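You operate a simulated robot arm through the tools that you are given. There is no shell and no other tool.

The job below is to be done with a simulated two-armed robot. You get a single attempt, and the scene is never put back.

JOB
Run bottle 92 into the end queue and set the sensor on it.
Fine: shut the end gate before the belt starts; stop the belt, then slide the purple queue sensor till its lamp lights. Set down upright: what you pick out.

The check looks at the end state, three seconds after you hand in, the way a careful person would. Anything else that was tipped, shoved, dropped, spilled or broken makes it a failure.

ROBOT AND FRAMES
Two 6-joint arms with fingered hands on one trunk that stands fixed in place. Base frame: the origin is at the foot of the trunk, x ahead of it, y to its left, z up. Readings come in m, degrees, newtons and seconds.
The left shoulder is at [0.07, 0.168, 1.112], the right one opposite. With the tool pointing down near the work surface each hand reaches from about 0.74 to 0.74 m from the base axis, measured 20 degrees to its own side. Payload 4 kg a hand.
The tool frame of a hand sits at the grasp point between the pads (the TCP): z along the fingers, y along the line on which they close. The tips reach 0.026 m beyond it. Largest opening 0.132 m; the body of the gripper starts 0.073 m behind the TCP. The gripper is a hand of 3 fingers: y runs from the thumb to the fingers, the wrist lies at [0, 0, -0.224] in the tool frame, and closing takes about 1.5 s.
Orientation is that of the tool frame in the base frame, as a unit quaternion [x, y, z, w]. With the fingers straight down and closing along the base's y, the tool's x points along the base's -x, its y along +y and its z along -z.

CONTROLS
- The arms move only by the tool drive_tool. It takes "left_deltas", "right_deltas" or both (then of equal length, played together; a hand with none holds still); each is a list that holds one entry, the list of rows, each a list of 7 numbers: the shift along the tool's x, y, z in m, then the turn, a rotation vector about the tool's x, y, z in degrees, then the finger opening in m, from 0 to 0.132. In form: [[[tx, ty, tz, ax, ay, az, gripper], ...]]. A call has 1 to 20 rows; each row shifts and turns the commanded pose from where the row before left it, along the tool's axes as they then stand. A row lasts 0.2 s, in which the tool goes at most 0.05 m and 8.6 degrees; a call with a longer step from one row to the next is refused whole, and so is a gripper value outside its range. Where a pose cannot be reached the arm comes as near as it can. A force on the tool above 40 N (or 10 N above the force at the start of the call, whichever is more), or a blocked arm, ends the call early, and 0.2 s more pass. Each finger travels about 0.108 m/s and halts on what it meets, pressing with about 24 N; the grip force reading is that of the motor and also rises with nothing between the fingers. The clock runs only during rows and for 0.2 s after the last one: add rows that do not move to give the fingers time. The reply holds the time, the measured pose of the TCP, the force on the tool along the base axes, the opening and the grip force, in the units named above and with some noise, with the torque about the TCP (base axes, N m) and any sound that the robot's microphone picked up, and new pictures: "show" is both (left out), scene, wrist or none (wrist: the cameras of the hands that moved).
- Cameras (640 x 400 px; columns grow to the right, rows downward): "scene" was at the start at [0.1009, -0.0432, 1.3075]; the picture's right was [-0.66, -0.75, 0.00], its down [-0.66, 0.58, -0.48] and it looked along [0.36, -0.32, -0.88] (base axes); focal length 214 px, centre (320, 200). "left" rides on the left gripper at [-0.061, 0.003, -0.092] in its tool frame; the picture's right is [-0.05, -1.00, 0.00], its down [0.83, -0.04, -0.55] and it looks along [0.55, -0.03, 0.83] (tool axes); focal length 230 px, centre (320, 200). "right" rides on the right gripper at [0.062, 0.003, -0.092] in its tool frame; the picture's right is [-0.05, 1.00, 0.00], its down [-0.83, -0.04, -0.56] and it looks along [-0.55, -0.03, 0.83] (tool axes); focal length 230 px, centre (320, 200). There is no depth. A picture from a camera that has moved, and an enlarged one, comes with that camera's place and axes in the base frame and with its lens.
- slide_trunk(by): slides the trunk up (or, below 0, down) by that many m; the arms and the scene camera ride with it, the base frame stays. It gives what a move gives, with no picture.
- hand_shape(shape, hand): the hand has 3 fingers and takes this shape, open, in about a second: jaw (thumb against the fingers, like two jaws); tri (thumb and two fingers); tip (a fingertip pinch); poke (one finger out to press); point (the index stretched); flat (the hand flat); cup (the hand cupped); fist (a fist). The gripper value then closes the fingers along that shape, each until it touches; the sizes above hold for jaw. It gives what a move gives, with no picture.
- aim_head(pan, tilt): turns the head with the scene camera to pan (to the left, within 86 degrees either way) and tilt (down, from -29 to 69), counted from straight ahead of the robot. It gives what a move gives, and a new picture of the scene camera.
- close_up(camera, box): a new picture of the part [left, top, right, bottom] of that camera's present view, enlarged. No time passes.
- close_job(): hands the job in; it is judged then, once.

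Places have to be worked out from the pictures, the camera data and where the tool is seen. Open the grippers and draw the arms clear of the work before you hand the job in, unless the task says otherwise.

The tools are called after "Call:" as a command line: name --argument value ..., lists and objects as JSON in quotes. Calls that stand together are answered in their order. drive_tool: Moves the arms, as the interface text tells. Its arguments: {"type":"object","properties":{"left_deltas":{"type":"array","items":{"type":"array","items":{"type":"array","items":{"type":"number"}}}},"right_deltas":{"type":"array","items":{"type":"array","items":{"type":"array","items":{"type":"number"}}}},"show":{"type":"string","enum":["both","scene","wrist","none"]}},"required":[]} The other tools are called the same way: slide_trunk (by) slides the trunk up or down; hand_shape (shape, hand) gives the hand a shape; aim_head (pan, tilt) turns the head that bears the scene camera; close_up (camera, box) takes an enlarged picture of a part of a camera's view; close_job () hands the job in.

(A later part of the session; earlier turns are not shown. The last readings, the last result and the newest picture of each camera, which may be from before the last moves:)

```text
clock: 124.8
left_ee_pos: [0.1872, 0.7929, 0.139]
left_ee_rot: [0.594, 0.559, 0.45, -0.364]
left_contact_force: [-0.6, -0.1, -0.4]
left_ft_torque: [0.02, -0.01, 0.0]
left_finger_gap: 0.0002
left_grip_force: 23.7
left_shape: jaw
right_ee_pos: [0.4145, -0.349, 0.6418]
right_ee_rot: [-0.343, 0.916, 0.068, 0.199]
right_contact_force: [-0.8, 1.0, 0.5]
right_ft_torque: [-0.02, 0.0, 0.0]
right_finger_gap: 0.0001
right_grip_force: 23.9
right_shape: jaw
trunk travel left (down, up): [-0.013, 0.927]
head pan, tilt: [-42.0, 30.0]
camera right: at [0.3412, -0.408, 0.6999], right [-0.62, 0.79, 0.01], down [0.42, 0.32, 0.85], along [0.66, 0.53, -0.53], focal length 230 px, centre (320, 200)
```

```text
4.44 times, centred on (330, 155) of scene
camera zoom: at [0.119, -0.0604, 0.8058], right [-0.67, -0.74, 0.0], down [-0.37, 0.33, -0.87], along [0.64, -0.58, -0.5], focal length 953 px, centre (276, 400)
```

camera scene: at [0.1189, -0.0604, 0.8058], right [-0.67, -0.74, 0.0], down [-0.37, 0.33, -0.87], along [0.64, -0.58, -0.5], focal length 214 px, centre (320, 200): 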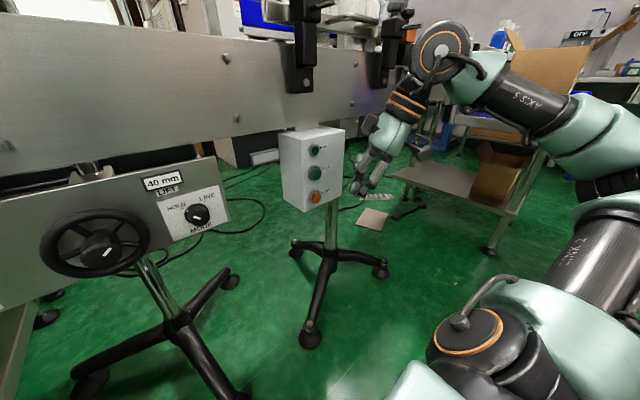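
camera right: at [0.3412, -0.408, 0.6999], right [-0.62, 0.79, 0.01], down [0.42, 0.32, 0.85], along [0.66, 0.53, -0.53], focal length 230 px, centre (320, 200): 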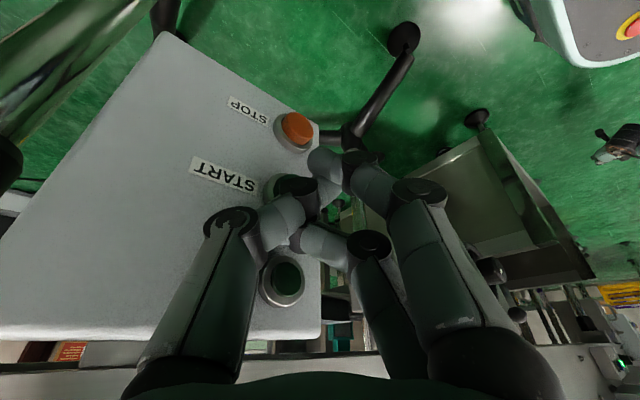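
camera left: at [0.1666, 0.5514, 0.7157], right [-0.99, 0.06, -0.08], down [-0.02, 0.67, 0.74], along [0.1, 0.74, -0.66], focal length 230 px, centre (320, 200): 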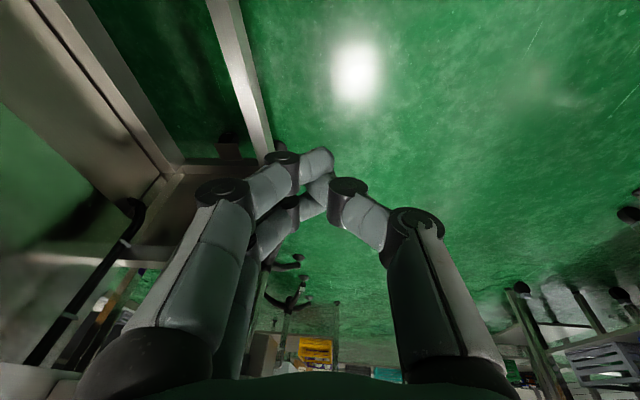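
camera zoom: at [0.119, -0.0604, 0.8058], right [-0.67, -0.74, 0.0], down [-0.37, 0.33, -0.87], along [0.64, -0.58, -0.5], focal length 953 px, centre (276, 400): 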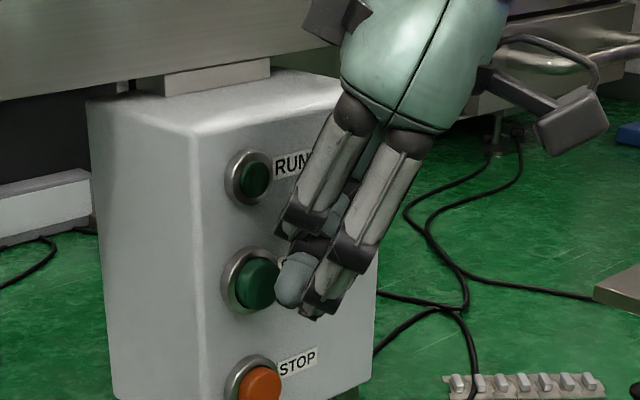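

The fingertip is right in front of START, with no limit flags. I press in +x by small steps.

Call:
drive_tool --right_deltas '[[[-0.0041, -0.0039, 0.0019, 0, 0, 0, 0], [-0.0041, -0.0039, 0.0019, 0, 0, 0, 0], [0, 0, 0, 0, 0, 0, 0]]]' --show "none"

Call:
close_up --camera "scene" --box '[280, 110, 380, 200]'

```text
clock: 125.7
left_ee_pos: [0.1851, 0.7925, 0.1408]
left_ee_rot: [0.592, 0.56, 0.451, -0.365]
left_contact_force: [-0.3, -0.6, -0.9]
left_ft_torque: [-0.01, 0.03, -0.01]
left_finger_gap: 0.0
left_grip_force: 24.1
left_shape: jaw
right_ee_pos: [0.4195, -0.3479, 0.6404]
right_ee_rot: [-0.345, 0.917, 0.069, 0.189]
right_contact_force: [-35.3, -11.3, 1.6]
right_ft_torque: [0.04, -0.17, -0.98]
right_finger_gap: 0.0001
right_grip_force: 23.8
right_shape: jaw
trunk travel left (down, up): [-0.013, 0.927]
head pan, tilt: [-42.0, 30.0]
stopped in row 3 (right hand): the force on the tool passed its limit at 41 N (the readings are from after the stop); the commanded pose is now the measured one
```

```text
4.44 times, centred on (330, 155) of scene
camera zoom: at [0.1156, -0.0616, 0.8062], right [-0.67, -0.74, 0.0], down [-0.37, 0.34, -0.87], along [0.64, -0.58, -0.5], focal length 953 px, centre (276, 400)
```

zoom: 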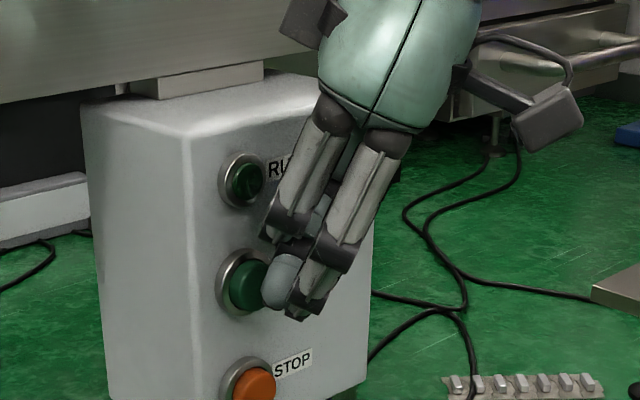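

The thumb's outer knuckle hit the box face at y≈-0.37 before the tip pressed. A smaller azimuth (20°) with the fingers ajar by 2 cm makes the upper-front fingertip lead clearly. I back off and set that up.

Call:
drive_tool --right_deltas '[[[0.0172, 0.0163, -0.008, 0, 0, 0, 0], [0.0172, 0.0163, -0.008, 0, 0, 0, 0.03], [0, 0, 0, 2.74, 0.08, 6.08, 0.03], [0, 0, 0, 2.74, 0.08, 6.08, 0.02], [0, 0, 0, 2.74, 0.08, 6.08, 0.02], [0, 0, 0, 0, 0, 0, 0.02], [0, 0, 0, 0, 0, 0, 0.02]]]' --show "wrist"

Call:
close_up --camera "scene" --box '[280, 110, 380, 200]'

```text
clock: 127.3
left_ee_pos: [0.1861, 0.7926, 0.1383]
left_ee_rot: [0.593, 0.56, 0.449, -0.365]
left_contact_force: [-0.5, -1.0, 0.3]
left_ft_torque: [-0.01, 0.01, -0.02]
left_finger_gap: 0.0
left_grip_force: 24.5
left_shape: jaw
right_ee_pos: [0.3742, -0.3499, 0.6406]
right_ee_rot: [-0.18, 0.962, 0.031, 0.201]
right_contact_force: [-0.3, 0.4, -0.8]
right_ft_torque: [0.01, 0.03, 0.0]
right_finger_gap: 0.0118
right_grip_force: 0.1
right_shape: jaw
trunk travel left (down, up): [-0.013, 0.927]
head pan, tilt: [-42.0, 30.0]
camera right: at [0.2859, -0.3796, 0.7005], right [-0.31, 0.95, 0.01], down [0.52, 0.16, 0.84], along [0.8, 0.27, -0.54], focal length 230 px, centre (320, 200)
```

right: 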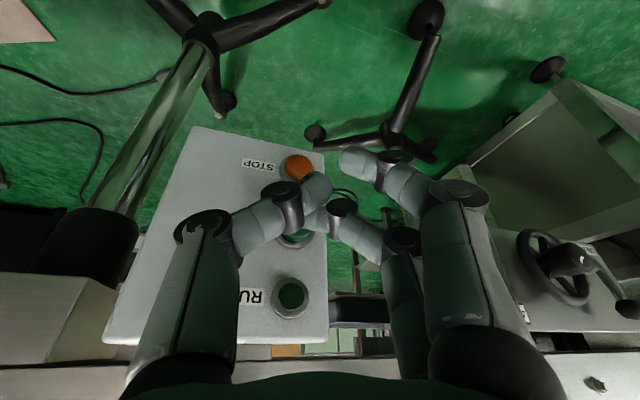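

```text
4.44 times, centred on (330, 155) of scene
camera zoom: at [0.1189, -0.0605, 0.8058], right [-0.67, -0.74, 0.0], down [-0.37, 0.33, -0.87], along [0.64, -0.58, -0.5], focal length 953 px, centre (276, 400)
```

zoom: 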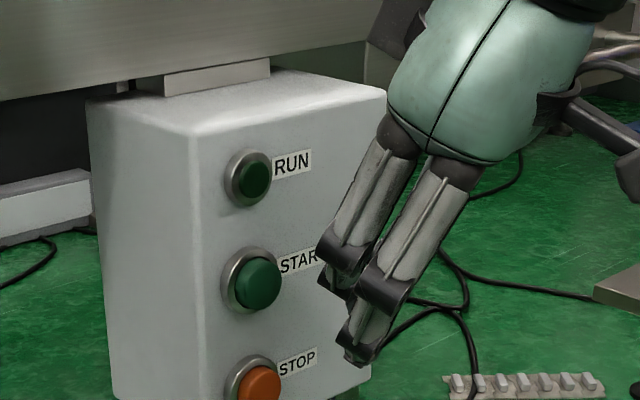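

With the fingers ajar, the thumb tip is the natural pressing point. At azimuth ~30° it leads its knuckle by ~5 mm and sits at TCP + (0.023, 0, -0.02). I set that and move to ~2 cm from START.

Call:
drive_tool --right_deltas '[[[0, 0, 0, -2, -0.06, -4.6, 0.02], [0, 0, 0, -2, -0.06, -4.6, 0.02], [-0.0153, -0.0078, 0.0083, 0, 0, 0, 0.02], [-0.0153, -0.0078, 0.0083, 0, 0, 0, 0.02], [0, 0, 0, 0, 0, 0, 0.02]]]' --show "wrist"

Call:
close_up --camera "scene" --box '[280, 110, 380, 200]'

Call:
close_up --camera "right" --box '[200, 100, 420, 300]'

```text
clock: 128.5
left_ee_pos: [0.1856, 0.7923, 0.1389]
left_ee_rot: [0.593, 0.559, 0.45, -0.364]
left_contact_force: [-0.8, -0.1, -0.2]
left_ft_torque: [0.0, 0.0, -0.02]
left_finger_gap: 0.0
left_grip_force: 24.4
left_shape: jaw
right_ee_pos: [0.4117, -0.3459, 0.6399]
right_ee_rot: [-0.264, 0.943, 0.049, 0.198]
right_contact_force: [0.0, 0.3, -0.2]
right_ft_torque: [-0.04, 0.01, 0.04]
right_finger_gap: 0.012
right_grip_force: 0.2
right_shape: jaw
trunk travel left (down, up): [-0.013, 0.927]
head pan, tilt: [-42.0, 30.0]
camera right: at [0.3293, -0.3908, 0.6979], right [-0.47, 0.88, 0.01], down [0.48, 0.25, 0.84], along [0.74, 0.4, -0.54], focal length 230 px, centre (320, 200)
```

right: 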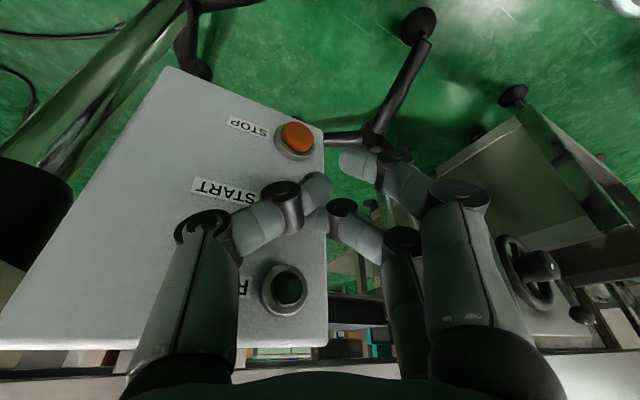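

```text
4.44 times, centred on (330, 155) of scene
camera zoom: at [0.119, -0.0605, 0.8058], right [-0.67, -0.74, 0.0], down [-0.37, 0.33, -0.87], along [0.64, -0.58, -0.5], focal length 953 px, centre (276, 400)
```

zoom: 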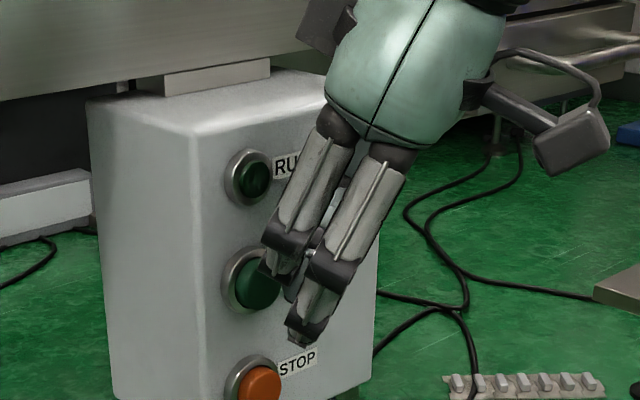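

```text
2.00 times, centred on (310, 200) of right
camera zoom: at [0.3293, -0.3908, 0.6979], right [-0.47, 0.88, 0.01], down [0.48, 0.25, 0.84], along [0.74, 0.4, -0.54], focal length 460 px, centre (340, 200)
```

zoom: 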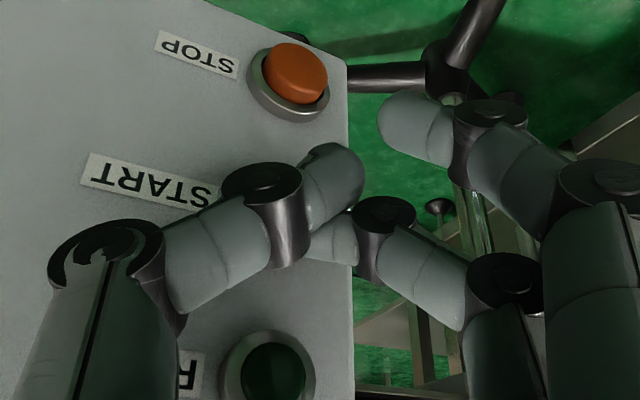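

The thumb's large knuckle leads when the hand is yawed. Rolling the tool +32° about its own axis puts the closing line along y again (knuckle no longer leads) without moving the wrist. I back off 1.5 cm and roll.

Call:
drive_tool --right_deltas '[[[0.0119, 0.0075, -0.0052, 0, 0, 0, 0.02], [0, 0, 0, 0, 0, 8, 0.01], [0, 0, 0, 0, 0, 8, 0.01], [0, 0, 0, 0, 0, 8, 0.01], [0, 0, 0, 0, 0, 8, 0.01], [0, 0, 0, 0, 0, 0, 0.01]]]' --show "wrist"

Call:
close_up --camera "scene" --box '[280, 110, 380, 200]'

Call:
close_up --camera "right" --box '[200, 100, 420, 300]'

```text
clock: 129.9
left_ee_pos: [0.1867, 0.7929, 0.1387]
left_ee_rot: [0.592, 0.56, 0.45, -0.366]
left_contact_force: [1.4, 0.4, 0.4]
left_ft_torque: [0.0, 0.04, -0.02]
left_finger_gap: 0.0
left_grip_force: 23.7
left_shape: jaw
right_ee_pos: [0.3957, -0.3441, 0.6369]
right_ee_rot: [0.007, 0.979, 0.102, 0.176]
right_contact_force: [-0.5, -0.1, 1.2]
right_ft_torque: [-0.01, -0.01, 0.02]
right_finger_gap: 0.0054
right_grip_force: 0.1
right_shape: jaw
trunk travel left (down, up): [-0.013, 0.927]
head pan, tilt: [-42.0, 30.0]
camera right: at [0.3069, -0.3567, 0.701], right [0.03, 0.97, 0.22], down [0.59, -0.19, 0.79], along [0.81, 0.11, -0.58], focal length 230 px, centre (320, 200)
```

right: 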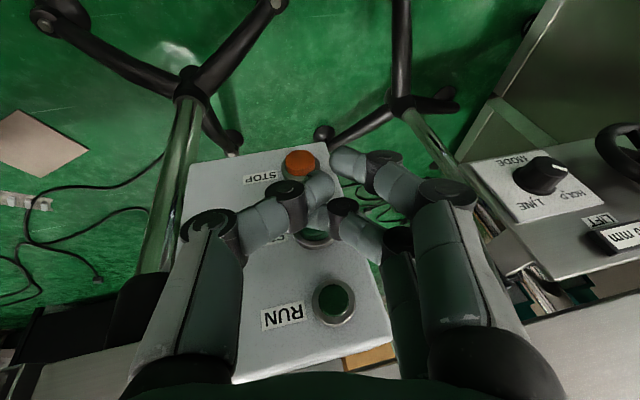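

```text
4.44 times, centred on (330, 155) of scene
camera zoom: at [0.1189, -0.0605, 0.8058], right [-0.67, -0.74, 0.0], down [-0.37, 0.33, -0.87], along [0.64, -0.58, -0.5], focal length 953 px, centre (276, 400)
```

zoom: 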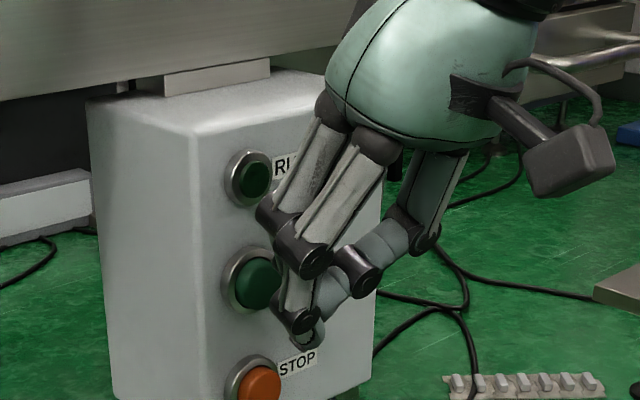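

```text
2.00 times, centred on (310, 200) of right
camera zoom: at [0.3069, -0.3567, 0.701], right [0.03, 0.97, 0.22], down [0.59, -0.19, 0.79], along [0.81, 0.11, -0.58], focal length 460 px, centre (340, 200)
```

zoom: 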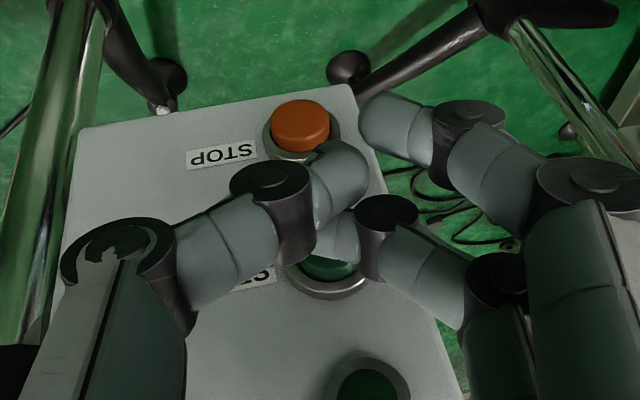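

Now START is directly ahead of the fingertips. I fine-adjust (y -8 mm, z -9 mm) and press in +x in 5–6 mm steps.

Call:
drive_tool --right_deltas '[[[-0.0067, -0.0098, 0.0102, 0, 0, 0, 0.01], [-0.0056, -0.0001, 0.0021, 0, 0, 0, 0.01], [-0.0056, -0.0001, 0.0021, 0, 0, 0, 0.01], [0, 0, 0, 0, 0, 0, 0.01]]]' --show "none"

Call:
close_up --camera "scene" --box '[280, 110, 380, 200]'

Call:
close_up --camera "right" --box '[200, 100, 420, 300]'

```text
clock: 130.9
left_ee_pos: [0.1859, 0.7933, 0.138]
left_ee_rot: [0.592, 0.56, 0.449, -0.365]
left_contact_force: [0.0, 0.1, 0.0]
left_ft_torque: [0.02, -0.01, -0.01]
left_finger_gap: 0.0001
left_grip_force: 24.1
left_shape: jaw
right_ee_pos: [0.4187, -0.3521, 0.6282]
right_ee_rot: [0.007, 0.979, 0.101, 0.176]
right_contact_force: [-0.7, 0.3, 1.2]
right_ft_torque: [0.02, 0.01, -0.02]
right_finger_gap: 0.0055
right_grip_force: 0.2
right_shape: jaw
trunk travel left (down, up): [-0.013, 0.927]
head pan, tilt: [-42.0, 30.0]
```

```text
4.44 times, centred on (330, 155) of scene
camera zoom: at [0.119, -0.0605, 0.8058], right [-0.67, -0.74, 0.0], down [-0.37, 0.33, -0.87], along [0.64, -0.58, -0.5], focal length 953 px, centre (276, 400)
```

zoom: 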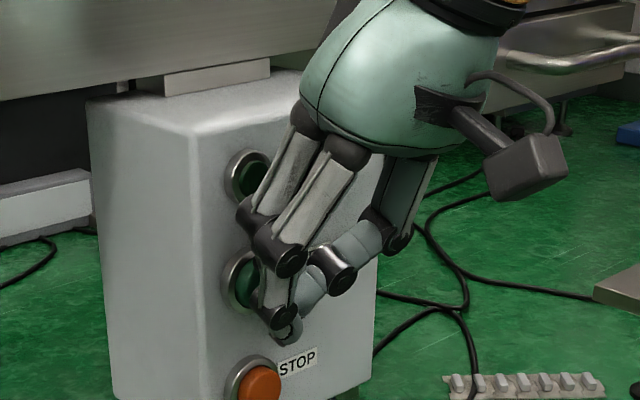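

```text
2.00 times, centred on (310, 200) of right
camera zoom: at [0.3295, -0.3648, 0.6923], right [0.03, 0.98, 0.22], down [0.59, -0.19, 0.79], along [0.81, 0.11, -0.58], focal length 460 px, centre (340, 200)
```

zoom: 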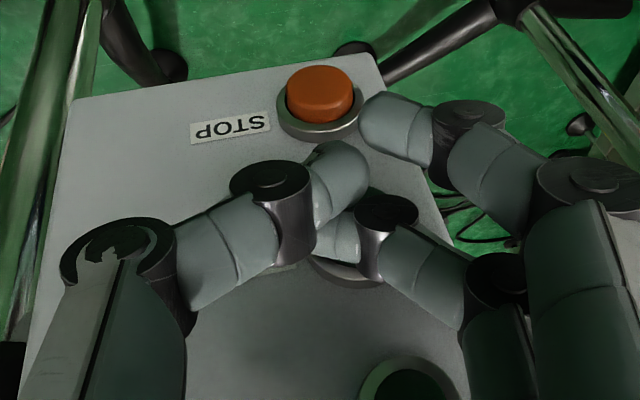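

No contact yet; the front finger is directly over START. I continue pressing.

Call:
drive_tool --right_deltas '[[[-0.0047, 0, 0.0017, 0, 0, 0, 0.01], [-0.0047, 0, 0.0017, 0, 0, 0, 0.01], [0, 0, 0, 0, 0, 0, 0.01]]]' --show "none"

Call:
close_up --camera "scene" --box '[280, 110, 380, 200]'

```text
clock: 131.7
left_ee_pos: [0.1853, 0.793, 0.1393]
left_ee_rot: [0.592, 0.561, 0.449, -0.365]
left_contact_force: [-0.5, 0.3, 0.1]
left_ft_torque: [0.0, 0.01, -0.02]
left_finger_gap: 0.0
left_grip_force: 23.9
left_shape: jaw
right_ee_pos: [0.4271, -0.3521, 0.6297]
right_ee_rot: [0.006, 0.979, 0.102, 0.175]
right_contact_force: [-18.3, -3.0, -4.1]
right_ft_torque: [0.02, 0.17, -0.16]
right_finger_gap: 0.0054
right_grip_force: 0.1
right_shape: jaw
trunk travel left (down, up): [-0.013, 0.927]
head pan, tilt: [-42.0, 30.0]
heard: click
```

```text
4.44 times, centred on (330, 155) of scene
camera zoom: at [0.1174, -0.0611, 0.8059], right [-0.67, -0.74, 0.0], down [-0.37, 0.34, -0.87], along [0.64, -0.58, -0.5], focal length 953 px, centre (276, 400)
```

zoom: 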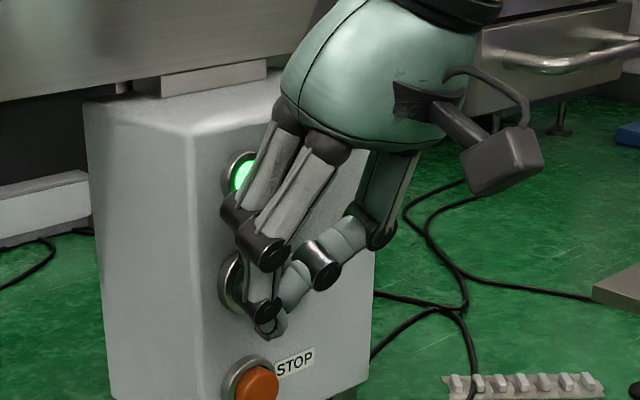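

RUN lamp is lit and a click was heard, so the belt is running. I withdraw, lower to STOP level and look at the bottles.

Call:
drive_tool --right_deltas '[[[0.0234, 0.0006, -0.0087, 0, 0, 0, 0.01], [0.0098, -0.0058, 0.0262, 0, 0, 0, 0.01], [0.0098, -0.0058, 0.0262, 0, 0, 0, 0.01]]]' --show "wrist"

Call:
aim_head --pan -42 --tilt 10

Call:
close_up --camera "scene" --box '[240, 60, 440, 185]'

```text
clock: 132.5
left_ee_pos: [0.1857, 0.7926, 0.1379]
left_ee_rot: [0.593, 0.56, 0.449, -0.365]
left_contact_force: [0.6, 0.2, 0.2]
left_ft_torque: [0.0, -0.01, -0.01]
left_finger_gap: 0.0001
left_grip_force: 24.0
left_shape: jaw
right_ee_pos: [0.4041, -0.3517, 0.573]
right_ee_rot: [0.006, 0.979, 0.103, 0.178]
right_contact_force: [0.1, 0.1, 0.3]
right_ft_torque: [-0.06, 0.01, -0.01]
right_finger_gap: 0.0051
right_grip_force: 0.1
right_shape: jaw
trunk travel left (down, up): [-0.013, 0.927]
head pan, tilt: [-42.0, 30.0]
camera right: at [0.3141, -0.3651, 0.6364], right [0.03, 0.98, 0.22], down [0.59, -0.19, 0.79], along [0.81, 0.11, -0.58], focal length 230 px, centre (320, 200)
```

right: 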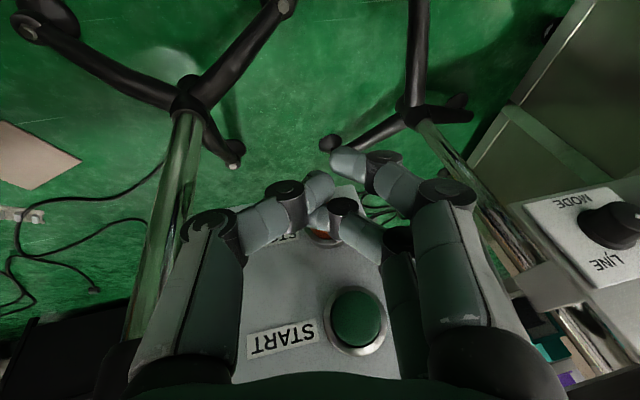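

```text
clock: 133.3
left_ee_pos: [0.1855, 0.7931, 0.138]
left_ee_rot: [0.593, 0.56, 0.449, -0.365]
left_contact_force: [0.6, 0.4, 1.3]
left_ft_torque: [0.03, 0.04, -0.06]
left_finger_gap: 0.0
left_grip_force: 23.9
left_shape: jaw
right_ee_pos: [0.4034, -0.352, 0.5727]
right_ee_rot: [0.007, 0.979, 0.103, 0.176]
right_contact_force: [-0.5, -0.4, -0.7]
right_ft_torque: [0.0, 0.02, 0.01]
right_finger_gap: 0.0052
right_grip_force: 0.0
right_shape: jaw
trunk travel left (down, up): [-0.013, 0.927]
head pan, tilt: [-42.0, 10.0]
camera scene: at [0.1208, -0.0622, 0.8381], right [-0.67, -0.74, 0.0], down [-0.13, 0.12, -0.98], along [0.73, -0.66, -0.17], focal length 214 px, centre (320, 200)
```

scene: 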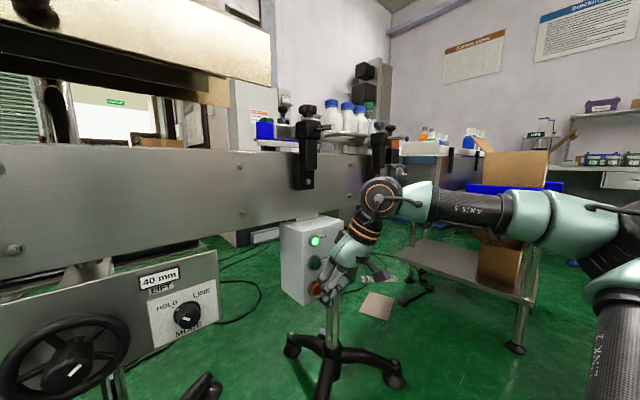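

```text
3.20 times, centred on (340, 122) of scene
camera zoom: at [0.1208, -0.0622, 0.8381], right [-0.67, -0.74, 0.0], down [-0.13, 0.12, -0.98], along [0.73, -0.66, -0.17], focal length 686 px, centre (256, 448)
```

zoom: 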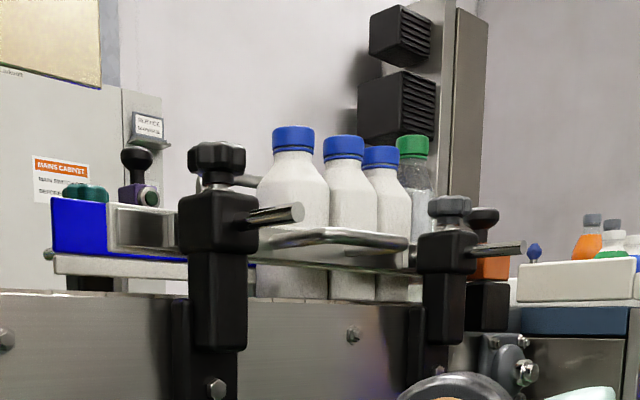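

All bottles are upright and 92 has moved up against 57. I press STOP now.

Call:
drive_tool --right_deltas '[[[-0.0075, 0, 0.0028, 0, 0, 0, 0.01], [-0.0056, 0, 0.0021, 0, 0, 0, 0.01], [-0.0047, 0, 0.0017, 0, 0, 0, 0.01], [0, 0, 0, 0, 0, 0, 0.01]]]' --show "scene"

Call:
close_up --camera "scene" --box '[270, 200, 390, 300]'

```text
clock: 134.3
left_ee_pos: [0.1856, 0.7921, 0.1389]
left_ee_rot: [0.592, 0.56, 0.449, -0.365]
left_contact_force: [0.5, 0.0, -0.6]
left_ft_torque: [0.0, -0.02, 0.01]
left_finger_gap: 0.0001
left_grip_force: 24.4
left_shape: jaw
right_ee_pos: [0.4213, -0.3515, 0.5732]
right_ee_rot: [0.007, 0.979, 0.102, 0.177]
right_contact_force: [-0.5, 0.2, -1.0]
right_ft_torque: [0.0, 0.01, 0.0]
right_finger_gap: 0.0051
right_grip_force: 0.0
right_shape: jaw
trunk travel left (down, up): [-0.013, 0.927]
head pan, tilt: [-42.0, 10.0]
heard: click
camera scene: at [0.1207, -0.0622, 0.8382], right [-0.67, -0.74, 0.0], down [-0.13, 0.12, -0.98], along [0.73, -0.66, -0.17], focal length 214 px, centre (320, 200)
```

scene: 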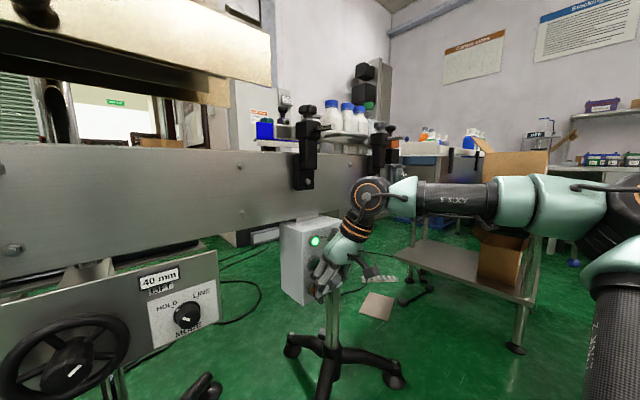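

```text
4.00 times, centred on (330, 250) of scene
camera zoom: at [0.1207, -0.0622, 0.8382], right [-0.67, -0.74, 0.0], down [-0.13, 0.12, -0.98], along [0.73, -0.66, -0.17], focal length 858 px, centre (280, 0)
```

zoom: 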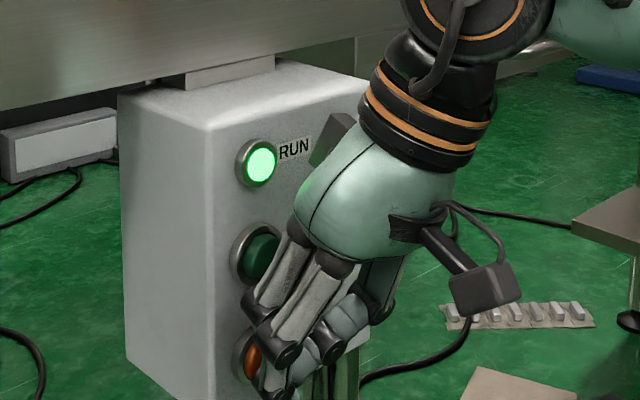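

The lamp is still lit, so STOP isn't pressed yet. I continue a few mm.

Call:
drive_tool --right_deltas '[[[-0.0047, 0, 0.0017, 0, 0, 0, 0.01], [-0.0038, 0, 0.0014, 0, 0, 0, 0.01], [0, 0, 0, 0, 0, 0, 0.01]]]' --show "scene"

Call:
close_up --camera "scene" --box '[270, 200, 390, 300]'

```text
clock: 135.1
left_ee_pos: [0.1855, 0.7923, 0.1396]
left_ee_rot: [0.593, 0.56, 0.451, -0.364]
left_contact_force: [0.5, -1.4, 0.4]
left_ft_torque: [-0.01, 0.0, 0.0]
left_finger_gap: 0.0
left_grip_force: 24.0
left_shape: jaw
right_ee_pos: [0.4284, -0.3509, 0.5717]
right_ee_rot: [0.006, 0.979, 0.101, 0.174]
right_contact_force: [-28.5, -2.9, 1.0]
right_ft_torque: [-0.02, 0.22, -0.24]
right_finger_gap: 0.0055
right_grip_force: 0.1
right_shape: jaw
trunk travel left (down, up): [-0.013, 0.927]
head pan, tilt: [-42.0, 10.0]
camera scene: at [0.1183, -0.0625, 0.8384], right [-0.67, -0.74, 0.0], down [-0.13, 0.12, -0.99], along [0.73, -0.66, -0.17], focal length 214 px, centre (320, 200)
```

scene: 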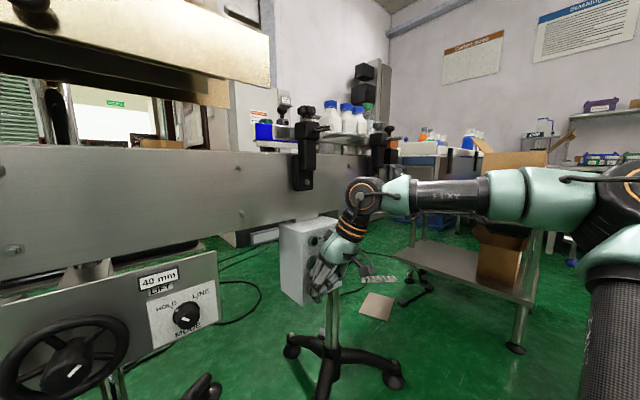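

```text
4.00 times, centred on (330, 250) of scene
camera zoom: at [0.1183, -0.0625, 0.8384], right [-0.67, -0.74, 0.0], down [-0.13, 0.12, -0.99], along [0.73, -0.66, -0.17], focal length 858 px, centre (280, 0)
```

zoom: 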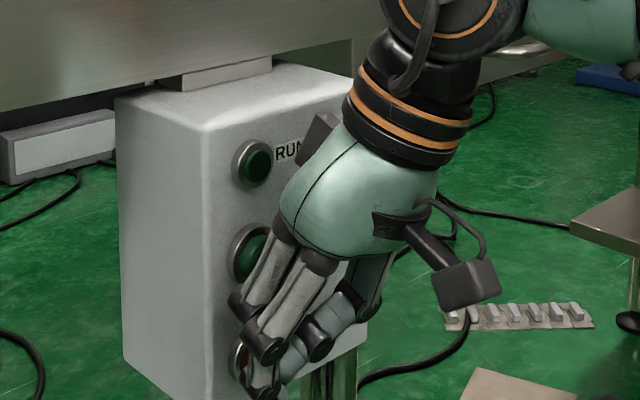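

The RUN lamp went off: the belt is stopped. I withdraw straight back from the box.

Call:
drive_tool --right_deltas '[[[0.0188, 0.0004, -0.0069, 0, 0, 0, 0.01], [0.0188, 0.0004, -0.0069, 0, 0, 0, 0.01], [0.0188, 0.0004, -0.0069, 0, 0, 0, 0.01], [0, 0, 0, 0, 0, 0, 0.01]]]' --show "scene"

Call:
close_up --camera "scene" --box '[240, 60, 440, 300]'

```text
clock: 136.1
left_ee_pos: [0.1856, 0.7924, 0.1387]
left_ee_rot: [0.592, 0.56, 0.449, -0.366]
left_contact_force: [0.1, 0.2, 0.0]
left_ft_torque: [0.02, -0.05, 0.02]
left_finger_gap: 0.0
left_grip_force: 23.4
left_shape: jaw
right_ee_pos: [0.3728, -0.3512, 0.5714]
right_ee_rot: [0.006, 0.979, 0.101, 0.177]
right_contact_force: [0.0, 0.5, -0.6]
right_ft_torque: [0.0, 0.02, 0.0]
right_finger_gap: 0.0054
right_grip_force: 0.0
right_shape: jaw
trunk travel left (down, up): [-0.013, 0.927]
head pan, tilt: [-42.0, 10.0]
camera scene: at [0.1209, -0.0623, 0.8382], right [-0.67, -0.74, 0.0], down [-0.13, 0.12, -0.98], along [0.73, -0.66, -0.17], focal length 214 px, centre (320, 200)
```

scene: 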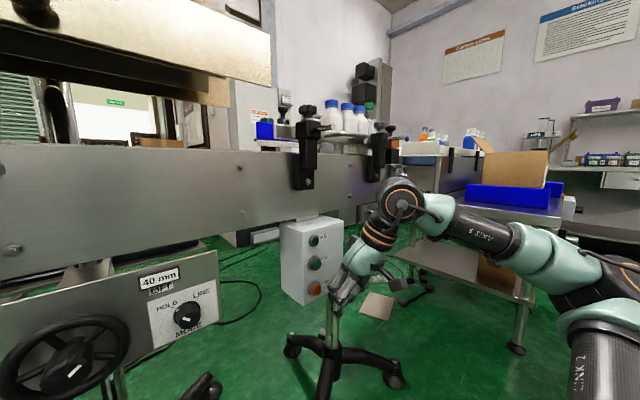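

```text
1.67 times, centred on (340, 180) of scene
camera zoom: at [0.1209, -0.0623, 0.8382], right [-0.67, -0.74, 0.0], down [-0.13, 0.12, -0.98], along [0.73, -0.66, -0.17], focal length 358 px, centre (287, 233)
```

zoom: 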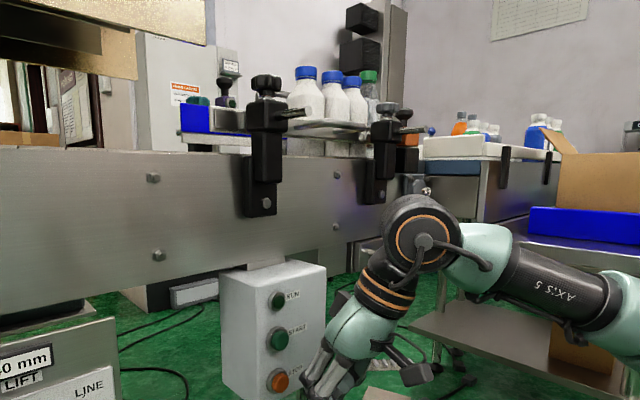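

The lamp stays off. I pull back a bit more and raise the trunk to bring the head and arms up again.

Call:
drive_tool --right_deltas '[[[0.0188, 0.0004, -0.0069, 0, 0, 0, 0.01], [0.0188, 0.0004, -0.0069, 0, 0, 0, 0.01], [0, 0, 0, 0, 0, 0, 0.01]]]' --show "none"

Call:
slide_trunk --by 0.3

Call:
slide_trunk --by 0.28

Call:
aim_head --pan -38 --tilt 40

Call:
close_up --camera "scene" --box '[240, 90, 440, 215]'

```text
clock: 136.9
left_ee_pos: [0.1859, 0.7919, 0.1392]
left_ee_rot: [0.593, 0.56, 0.45, -0.365]
left_contact_force: [0.1, -0.2, 0.0]
left_ft_torque: [0.02, -0.02, -0.04]
left_finger_gap: 0.0
left_grip_force: 24.0
left_shape: jaw
right_ee_pos: [0.35, -0.3435, 0.5792]
right_ee_rot: [0.007, 0.979, 0.102, 0.177]
right_contact_force: [-0.4, 0.1, 0.7]
right_ft_torque: [0.01, 0.0, 0.01]
right_finger_gap: 0.0051
right_grip_force: 0.1
right_shape: jaw
right hand out of reach, approached as far as the arm can: row 1, 2
trunk travel left (down, up): [-0.013, 0.927]
head pan, tilt: [-42.0, 10.0]
```

```text
clock: 139.9
left_ee_pos: [0.1863, 0.7915, 0.4384]
left_ee_rot: [0.594, 0.559, 0.45, -0.364]
left_contact_force: [-0.4, -1.2, 0.2]
left_ft_torque: [0.0, 0.02, 0.02]
left_finger_gap: 0.0
left_grip_force: 23.9
left_shape: jaw
right_ee_pos: [0.3501, -0.3436, 0.8791]
right_ee_rot: [0.007, 0.979, 0.102, 0.176]
right_contact_force: [-0.1, -0.5, -0.4]
right_ft_torque: [0.0, -0.02, 0.01]
right_finger_gap: 0.0054
right_grip_force: 0.0
right_shape: jaw
trunk travel left (down, up): [-0.313, 0.627]
head pan, tilt: [-42.0, 10.0]
```

```text
clock: 142.8
left_ee_pos: [0.186, 0.7929, 0.7192]
left_ee_rot: [0.594, 0.56, 0.45, -0.364]
left_contact_force: [-0.3, -0.4, 1.2]
left_ft_torque: [-0.04, -0.01, 0.0]
left_finger_gap: 0.0001
left_grip_force: 24.2
left_shape: jaw
right_ee_pos: [0.351, -0.3436, 1.1595]
right_ee_rot: [0.007, 0.979, 0.102, 0.176]
right_contact_force: [-0.1, 0.3, 0.4]
right_ft_torque: [-0.01, -0.01, 0.02]
right_finger_gap: 0.0052
right_grip_force: 0.0
right_shape: jaw
trunk travel left (down, up): [-0.593, 0.347]
head pan, tilt: [-42.0, 10.0]
```

```text
clock: 143.7
left_ee_pos: [0.1863, 0.7918, 0.719]
left_ee_rot: [0.593, 0.56, 0.45, -0.365]
left_contact_force: [0.0, 0.2, 0.4]
left_ft_torque: [-0.03, 0.0, -0.03]
left_finger_gap: 0.0001
left_grip_force: 24.2
left_shape: jaw
right_ee_pos: [0.3504, -0.3445, 1.16]
right_ee_rot: [0.007, 0.979, 0.101, 0.176]
right_contact_force: [-0.6, 0.5, -0.2]
right_ft_torque: [-0.02, 0.01, -0.01]
right_finger_gap: 0.0052
right_grip_force: 0.0
right_shape: jaw
trunk travel left (down, up): [-0.593, 0.347]
head pan, tilt: [-38.0, 40.0]
camera scene: at [0.1188, -0.0524, 1.3705], right [-0.62, -0.79, 0.0], down [-0.51, 0.4, -0.77], along [0.6, -0.47, -0.64], focal length 214 px, centre (320, 200)
```

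scene: 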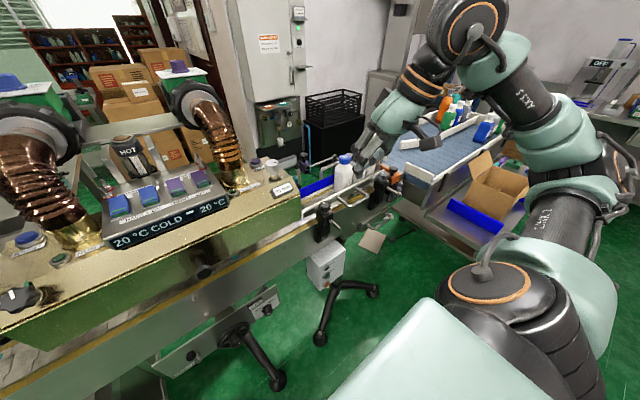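

```text
3.20 times, centred on (340, 152) of scene
camera zoom: at [0.1188, -0.0524, 1.3705], right [-0.62, -0.79, 0.0], down [-0.51, 0.4, -0.77], along [0.6, -0.47, -0.64], focal length 686 px, centre (256, 352)
```

zoom: 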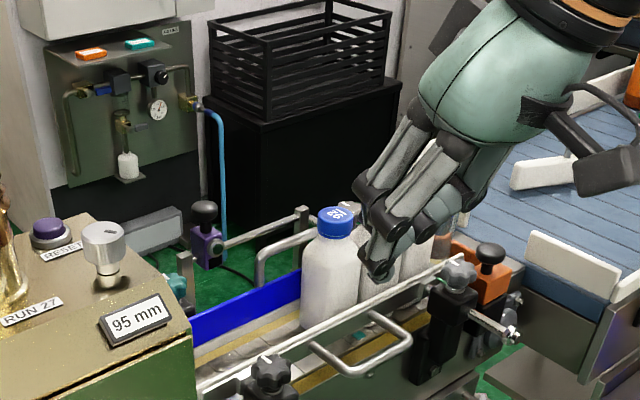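

Belt stopped, 92 queued at y≈-0.525. The purple sensor's ball knob triangulates to about [0.703, -0.436, 0.988], so it must slide ≈9 cm in -y. I level the hand orientation and move it over the lane for a closer look.

Call:
drive_tool --right_deltas '[[[0, 0, 0, 5.45, 0.13, -2.0, 0.01], [0, 0, 0, 5.45, 0.13, -2.0, 0.01], [0, -0.035, -0.02, 0, 0, 0, 0.01], [0, -0.035, -0.02, 0, 0, 0, 0.05], [0, -0.035, 0, 0, 0, 0, 0.09], [0, 0, 0, 0, 0, 0, 0.09]]]' --show "none"

```text
clock: 145.1
left_ee_pos: [0.1855, 0.7928, 0.719]
left_ee_rot: [0.593, 0.559, 0.451, -0.364]
left_contact_force: [-0.7, -1.0, -0.2]
left_ft_torque: [-0.01, 0.01, -0.03]
left_finger_gap: 0.0
left_grip_force: 24.1
left_shape: jaw
right_ee_pos: [0.341, -0.4469, 1.2011]
right_ee_rot: [-0.01, 0.984, 0.002, 0.176]
right_contact_force: [0.4, -0.1, -0.5]
right_ft_torque: [0.0, -0.03, 0.02]
right_finger_gap: 0.0897
right_grip_force: 0.0
right_shape: jaw
right hand out of reach, approached as far as the arm can: row 5
trunk travel left (down, up): [-0.593, 0.347]
head pan, tilt: [-38.0, 40.0]
```

Orientation is level (20° tilt). I move +x over the lane at this height toward the sensor.

Call:
drive_tool --right_deltas '[[[-0.0407, 0, 0.015, 0, 0, 0, 0.09], [-0.0407, 0, 0.015, 0, 0, 0, 0.09], [-0.0407, 0, 0.015, 0, 0, 0, 0.09], [-0.0407, 0, 0.015, 0, 0, 0, 0.09], [-0.0407, 0, 0.015, 0, 0, 0, 0.09], [-0.0407, 0, 0.015, 0, 0, 0, 0.09], [0, 0, 0, 0, 0, 0, 0.09]]]' --show "both"

Call:
close_up --camera "right" --box '[200, 20, 440, 170]'

Call:
close_up --camera "scene" --box '[260, 110, 420, 210]'

```text
clock: 146.7
left_ee_pos: [0.1846, 0.794, 0.7172]
left_ee_rot: [0.593, 0.56, 0.45, -0.365]
left_contact_force: [0.1, -0.2, 1.6]
left_ft_torque: [0.0, 0.01, -0.03]
left_finger_gap: 0.0
left_grip_force: 24.2
left_shape: jaw
right_ee_pos: [0.5679, -0.4708, 1.1828]
right_ee_rot: [-0.011, 0.984, 0.003, 0.177]
right_contact_force: [-0.9, 0.0, 0.4]
right_ft_torque: [-0.01, 0.0, -0.01]
right_finger_gap: 0.0897
right_grip_force: 0.0
right_shape: jaw
right hand out of reach, approached as far as the arm can: row 5, 6
trunk travel left (down, up): [-0.593, 0.347]
head pan, tilt: [-38.0, 40.0]
camera scene: at [0.118, -0.0512, 1.3706], right [-0.62, -0.79, 0.0], down [-0.51, 0.4, -0.77], along [0.6, -0.47, -0.64], focal length 214 px, centre (320, 200)
camera right: at [0.4779, -0.4701, 1.2472], right [0.03, 1.0, 0.02], down [0.58, -0.03, 0.81], along [0.81, -0.01, -0.58], focal length 230 px, centre (320, 200)
```

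scene: 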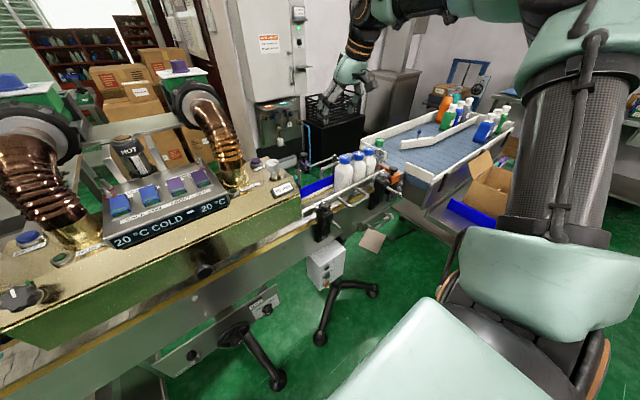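
right: 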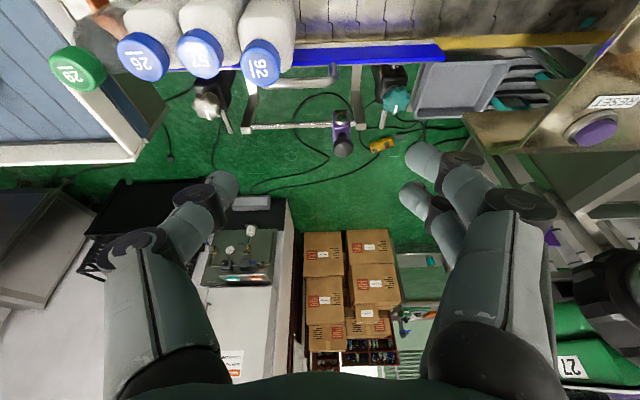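

```text
2.67 times, centred on (320, 95) of right
camera zoom: at [0.4779, -0.4701, 1.2472], right [0.03, 1.0, 0.02], down [0.58, -0.03, 0.81], along [0.81, -0.01, -0.58], focal length 614 px, centre (320, 480)
```

zoom: 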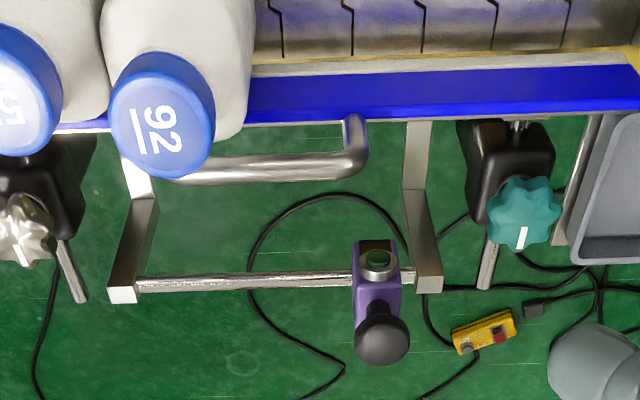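

```text
4.00 times, centred on (340, 160) of scene
camera zoom: at [0.118, -0.0512, 1.3706], right [-0.62, -0.79, 0.0], down [-0.51, 0.4, -0.77], along [0.6, -0.47, -0.64], focal length 858 px, centre (240, 360)
```

zoom: 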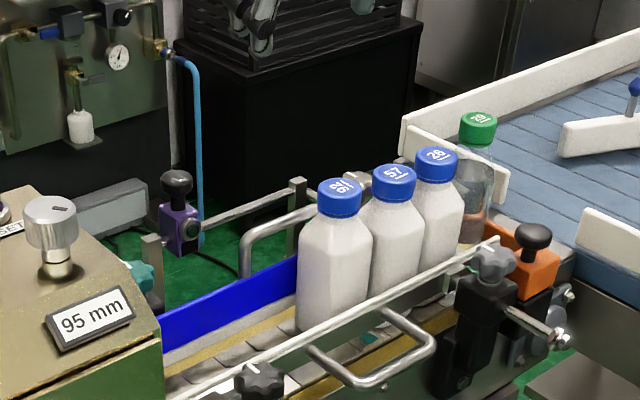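

The view confirms: rod from y≈-0.405 to -0.586 at z≈0.94, sensor knob at [0.706, -0.437, 0.99], bottle 92 at y≈-0.527. I move toward the knob, shifting +y and descending while watching for limits.

Call:
drive_tool --right_deltas '[[[-0.0148, 0.017, 0.032, 0, 0, 0, 0.09], [-0.0148, 0.017, 0.032, 0, 0, 0, 0.09], [-0.03, 0, 0.02, 0, 0, 0, 0.09], [0, 0, 0, 0, 0, 0, 0.09]]]' --show "wrist"

```text
clock: 147.7
left_ee_pos: [0.1864, 0.7925, 0.7186]
left_ee_rot: [0.592, 0.561, 0.449, -0.365]
left_contact_force: [-0.9, 0.7, -0.9]
left_ft_torque: [0.01, 0.0, -0.02]
left_finger_gap: 0.0
left_grip_force: 24.2
left_shape: jaw
right_ee_pos: [0.6023, -0.4696, 1.1037]
right_ee_rot: [-0.011, 0.984, 0.002, 0.177]
right_contact_force: [-0.1, 0.0, 0.9]
right_ft_torque: [-0.01, -0.02, 0.01]
right_finger_gap: 0.0899
right_grip_force: 0.0
right_shape: jaw
right hand out of reach, approached as far as the arm can: row 1, 2, 3
trunk travel left (down, up): [-0.593, 0.347]
head pan, tilt: [-38.0, 40.0]
camera right: at [0.5142, -0.4705, 1.1683], right [0.03, 1.0, 0.02], down [0.59, -0.03, 0.81], along [0.81, -0.01, -0.59], focal length 230 px, centre (320, 200)
```

right: 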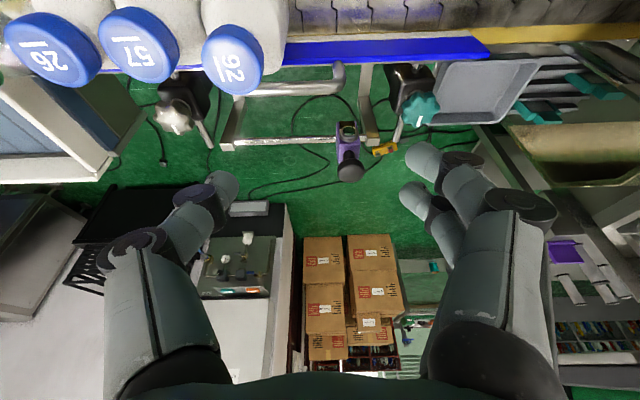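

The arm resists +x/+y with this hand yaw. The knob is round, so yaw is free; I rotate the hand -30° and try moving on.

Call:
drive_tool --right_deltas '[[[0, 0, 0, 2.6, 0, 7.0, 0.09], [0, 0, 0, 2.6, 0, 7.0, 0.09], [0, 0, 0, 2.6, 0, 7.0, 0.09], [0, 0, 0, 2.6, 0, 7.0, 0.09], [-0.02, 0.03, 0.0073, 0, 0, 0, 0.09], [-0.02, 0.02, 0.0073, 0, 0, 0, 0.09], [0, 0, 0, 0, 0, 0, 0.09]]]' --show "wrist"

```text
clock: 149.3
left_ee_pos: [0.1852, 0.7921, 0.7204]
left_ee_rot: [0.592, 0.56, 0.45, -0.365]
left_contact_force: [0.0, 0.7, 0.2]
left_ft_torque: [0.03, 0.04, -0.01]
left_finger_gap: 0.0002
left_grip_force: 25.0
left_shape: jaw
right_ee_pos: [0.5916, -0.498, 1.0839]
right_ee_rot: [0.243, 0.954, -0.043, 0.172]
right_contact_force: [-0.7, -0.3, -0.8]
right_ft_torque: [0.02, -0.07, 0.0]
right_finger_gap: 0.0896
right_grip_force: 0.1
right_shape: jaw
right hand out of reach, approached as far as the arm can: row 1, 2, 3, 4, 5, 6
trunk travel left (down, up): [-0.593, 0.347]
head pan, tilt: [-38.0, 40.0]
camera right: at [0.5155, -0.4534, 1.1492], right [0.52, 0.85, 0.02], down [0.49, -0.32, 0.81], along [0.7, -0.41, -0.59], focal length 230 px, centre (320, 200)
```

right: 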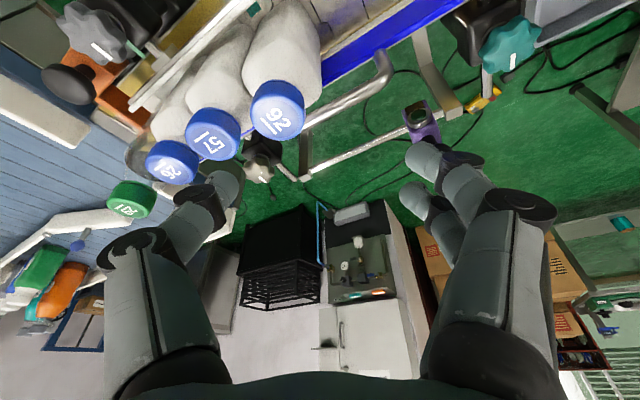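

The limit is on the wrist's bearing and seems to relax when the shoulder is higher. I raise the trunk 0.1 m (hand rises clear of the caps too), turn the hand back and retry.

Call:
slide_trunk --by 0.1

Call:
drive_tool --right_deltas '[[[0, 0, 0, -2.6, 0, -7.0, 0.09], [0, 0, 0, -2.6, 0, -7.0, 0.09], [0, 0, 0, -2.6, 0, -7.0, 0.09], [0, 0, 0, -2.6, 0, -7.0, 0.09], [-0.025, 0.03, 0.0092, 0, 0, 0, 0.09], [-0.025, 0.03, 0.0092, 0, 0, 0, 0.09], [-0.025, 0, 0.0092, 0, 0, 0, 0.09], [0, 0, 0, 0, 0, 0, 0.09]]]' --show "wrist"

```text
clock: 150.6
left_ee_pos: [0.1859, 0.7915, 0.819]
left_ee_rot: [0.593, 0.559, 0.45, -0.364]
left_contact_force: [0.2, 0.1, 0.1]
left_ft_torque: [-0.01, -0.01, 0.0]
left_finger_gap: 0.0
left_grip_force: 23.8
left_shape: jaw
right_ee_pos: [0.5914, -0.4975, 1.1846]
right_ee_rot: [0.243, 0.954, -0.043, 0.172]
right_contact_force: [0.2, -0.1, 0.5]
right_ft_torque: [-0.02, 0.03, -0.01]
right_finger_gap: 0.0894
right_grip_force: 0.1
right_shape: jaw
trunk travel left (down, up): [-0.693, 0.247]
head pan, tilt: [-38.0, 40.0]
```

```text
clock: 152.4
left_ee_pos: [0.1856, 0.7934, 0.819]
left_ee_rot: [0.593, 0.56, 0.449, -0.365]
left_contact_force: [-0.1, 0.6, 0.6]
left_ft_torque: [-0.03, -0.01, -0.03]
left_finger_gap: 0.0003
left_grip_force: 24.2
left_shape: jaw
right_ee_pos: [0.6199, -0.4786, 1.1742]
right_ee_rot: [-0.011, 0.984, 0.003, 0.177]
right_contact_force: [-1.0, -0.5, 0.1]
right_ft_torque: [-0.05, 0.03, -0.02]
right_finger_gap: 0.0897
right_grip_force: 0.0
right_shape: jaw
right hand out of reach, approached as far as the arm can: row 5, 6, 7
trunk travel left (down, up): [-0.693, 0.247]
head pan, tilt: [-38.0, 40.0]
camera right: at [0.5299, -0.4768, 1.2375], right [0.03, 1.0, 0.02], down [0.59, -0.03, 0.81], along [0.81, -0.01, -0.59], focal length 230 px, centre (320, 200)
```

right: 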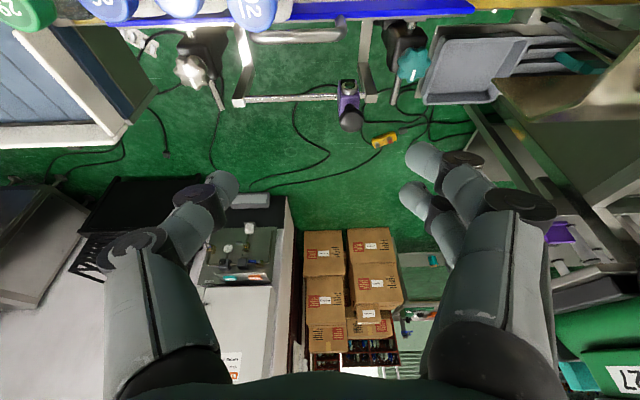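

Progress: x=0.62. I now move diagonally down and +x, keeping the tips above the cap height until past bottle 92.

Call:
drive_tool --right_deltas '[[[-0.01, 0, 0.03, 0, 0, 0, 0.09], [-0.01, 0, 0.03, 0, 0, 0, 0.09], [-0.02, 0.005, 0.02, 0, 0, 0, 0.09], [-0.02, 0.005, 0.01, 0, 0, 0, 0.09], [0, 0, 0, 0, 0, 0, 0.09]]]' --show "wrist"

```text
clock: 153.6
left_ee_pos: [0.1866, 0.7925, 0.8184]
left_ee_rot: [0.592, 0.56, 0.449, -0.365]
left_contact_force: [-0.3, -0.2, 0.5]
left_ft_torque: [0.01, 0.02, 0.02]
left_finger_gap: 0.0
left_grip_force: 24.3
left_shape: jaw
right_ee_pos: [0.6474, -0.5006, 1.0999]
right_ee_rot: [-0.012, 0.984, 0.003, 0.179]
right_contact_force: [-0.2, 0.6, 0.4]
right_ft_torque: [-0.04, 0.0, 0.0]
right_finger_gap: 0.0897
right_grip_force: 0.2
right_shape: jaw
right hand out of reach, approached as far as the arm can: row 1, 2, 3, 4
trunk travel left (down, up): [-0.693, 0.247]
head pan, tilt: [-38.0, 40.0]
camera right: at [0.5584, -0.5004, 1.1647], right [0.03, 1.0, 0.02], down [0.58, -0.03, 0.81], along [0.81, -0.01, -0.59], focal length 230 px, centre (320, 200)
```

right: 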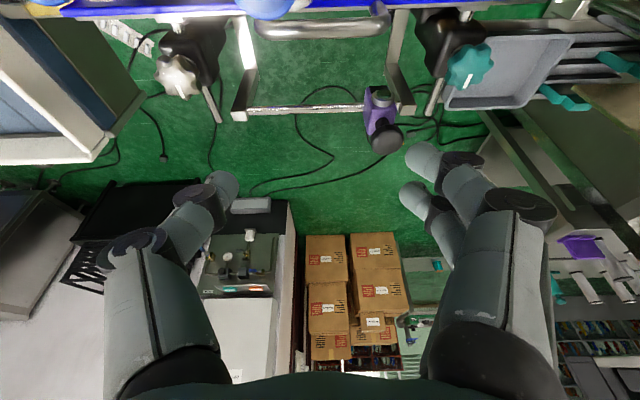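

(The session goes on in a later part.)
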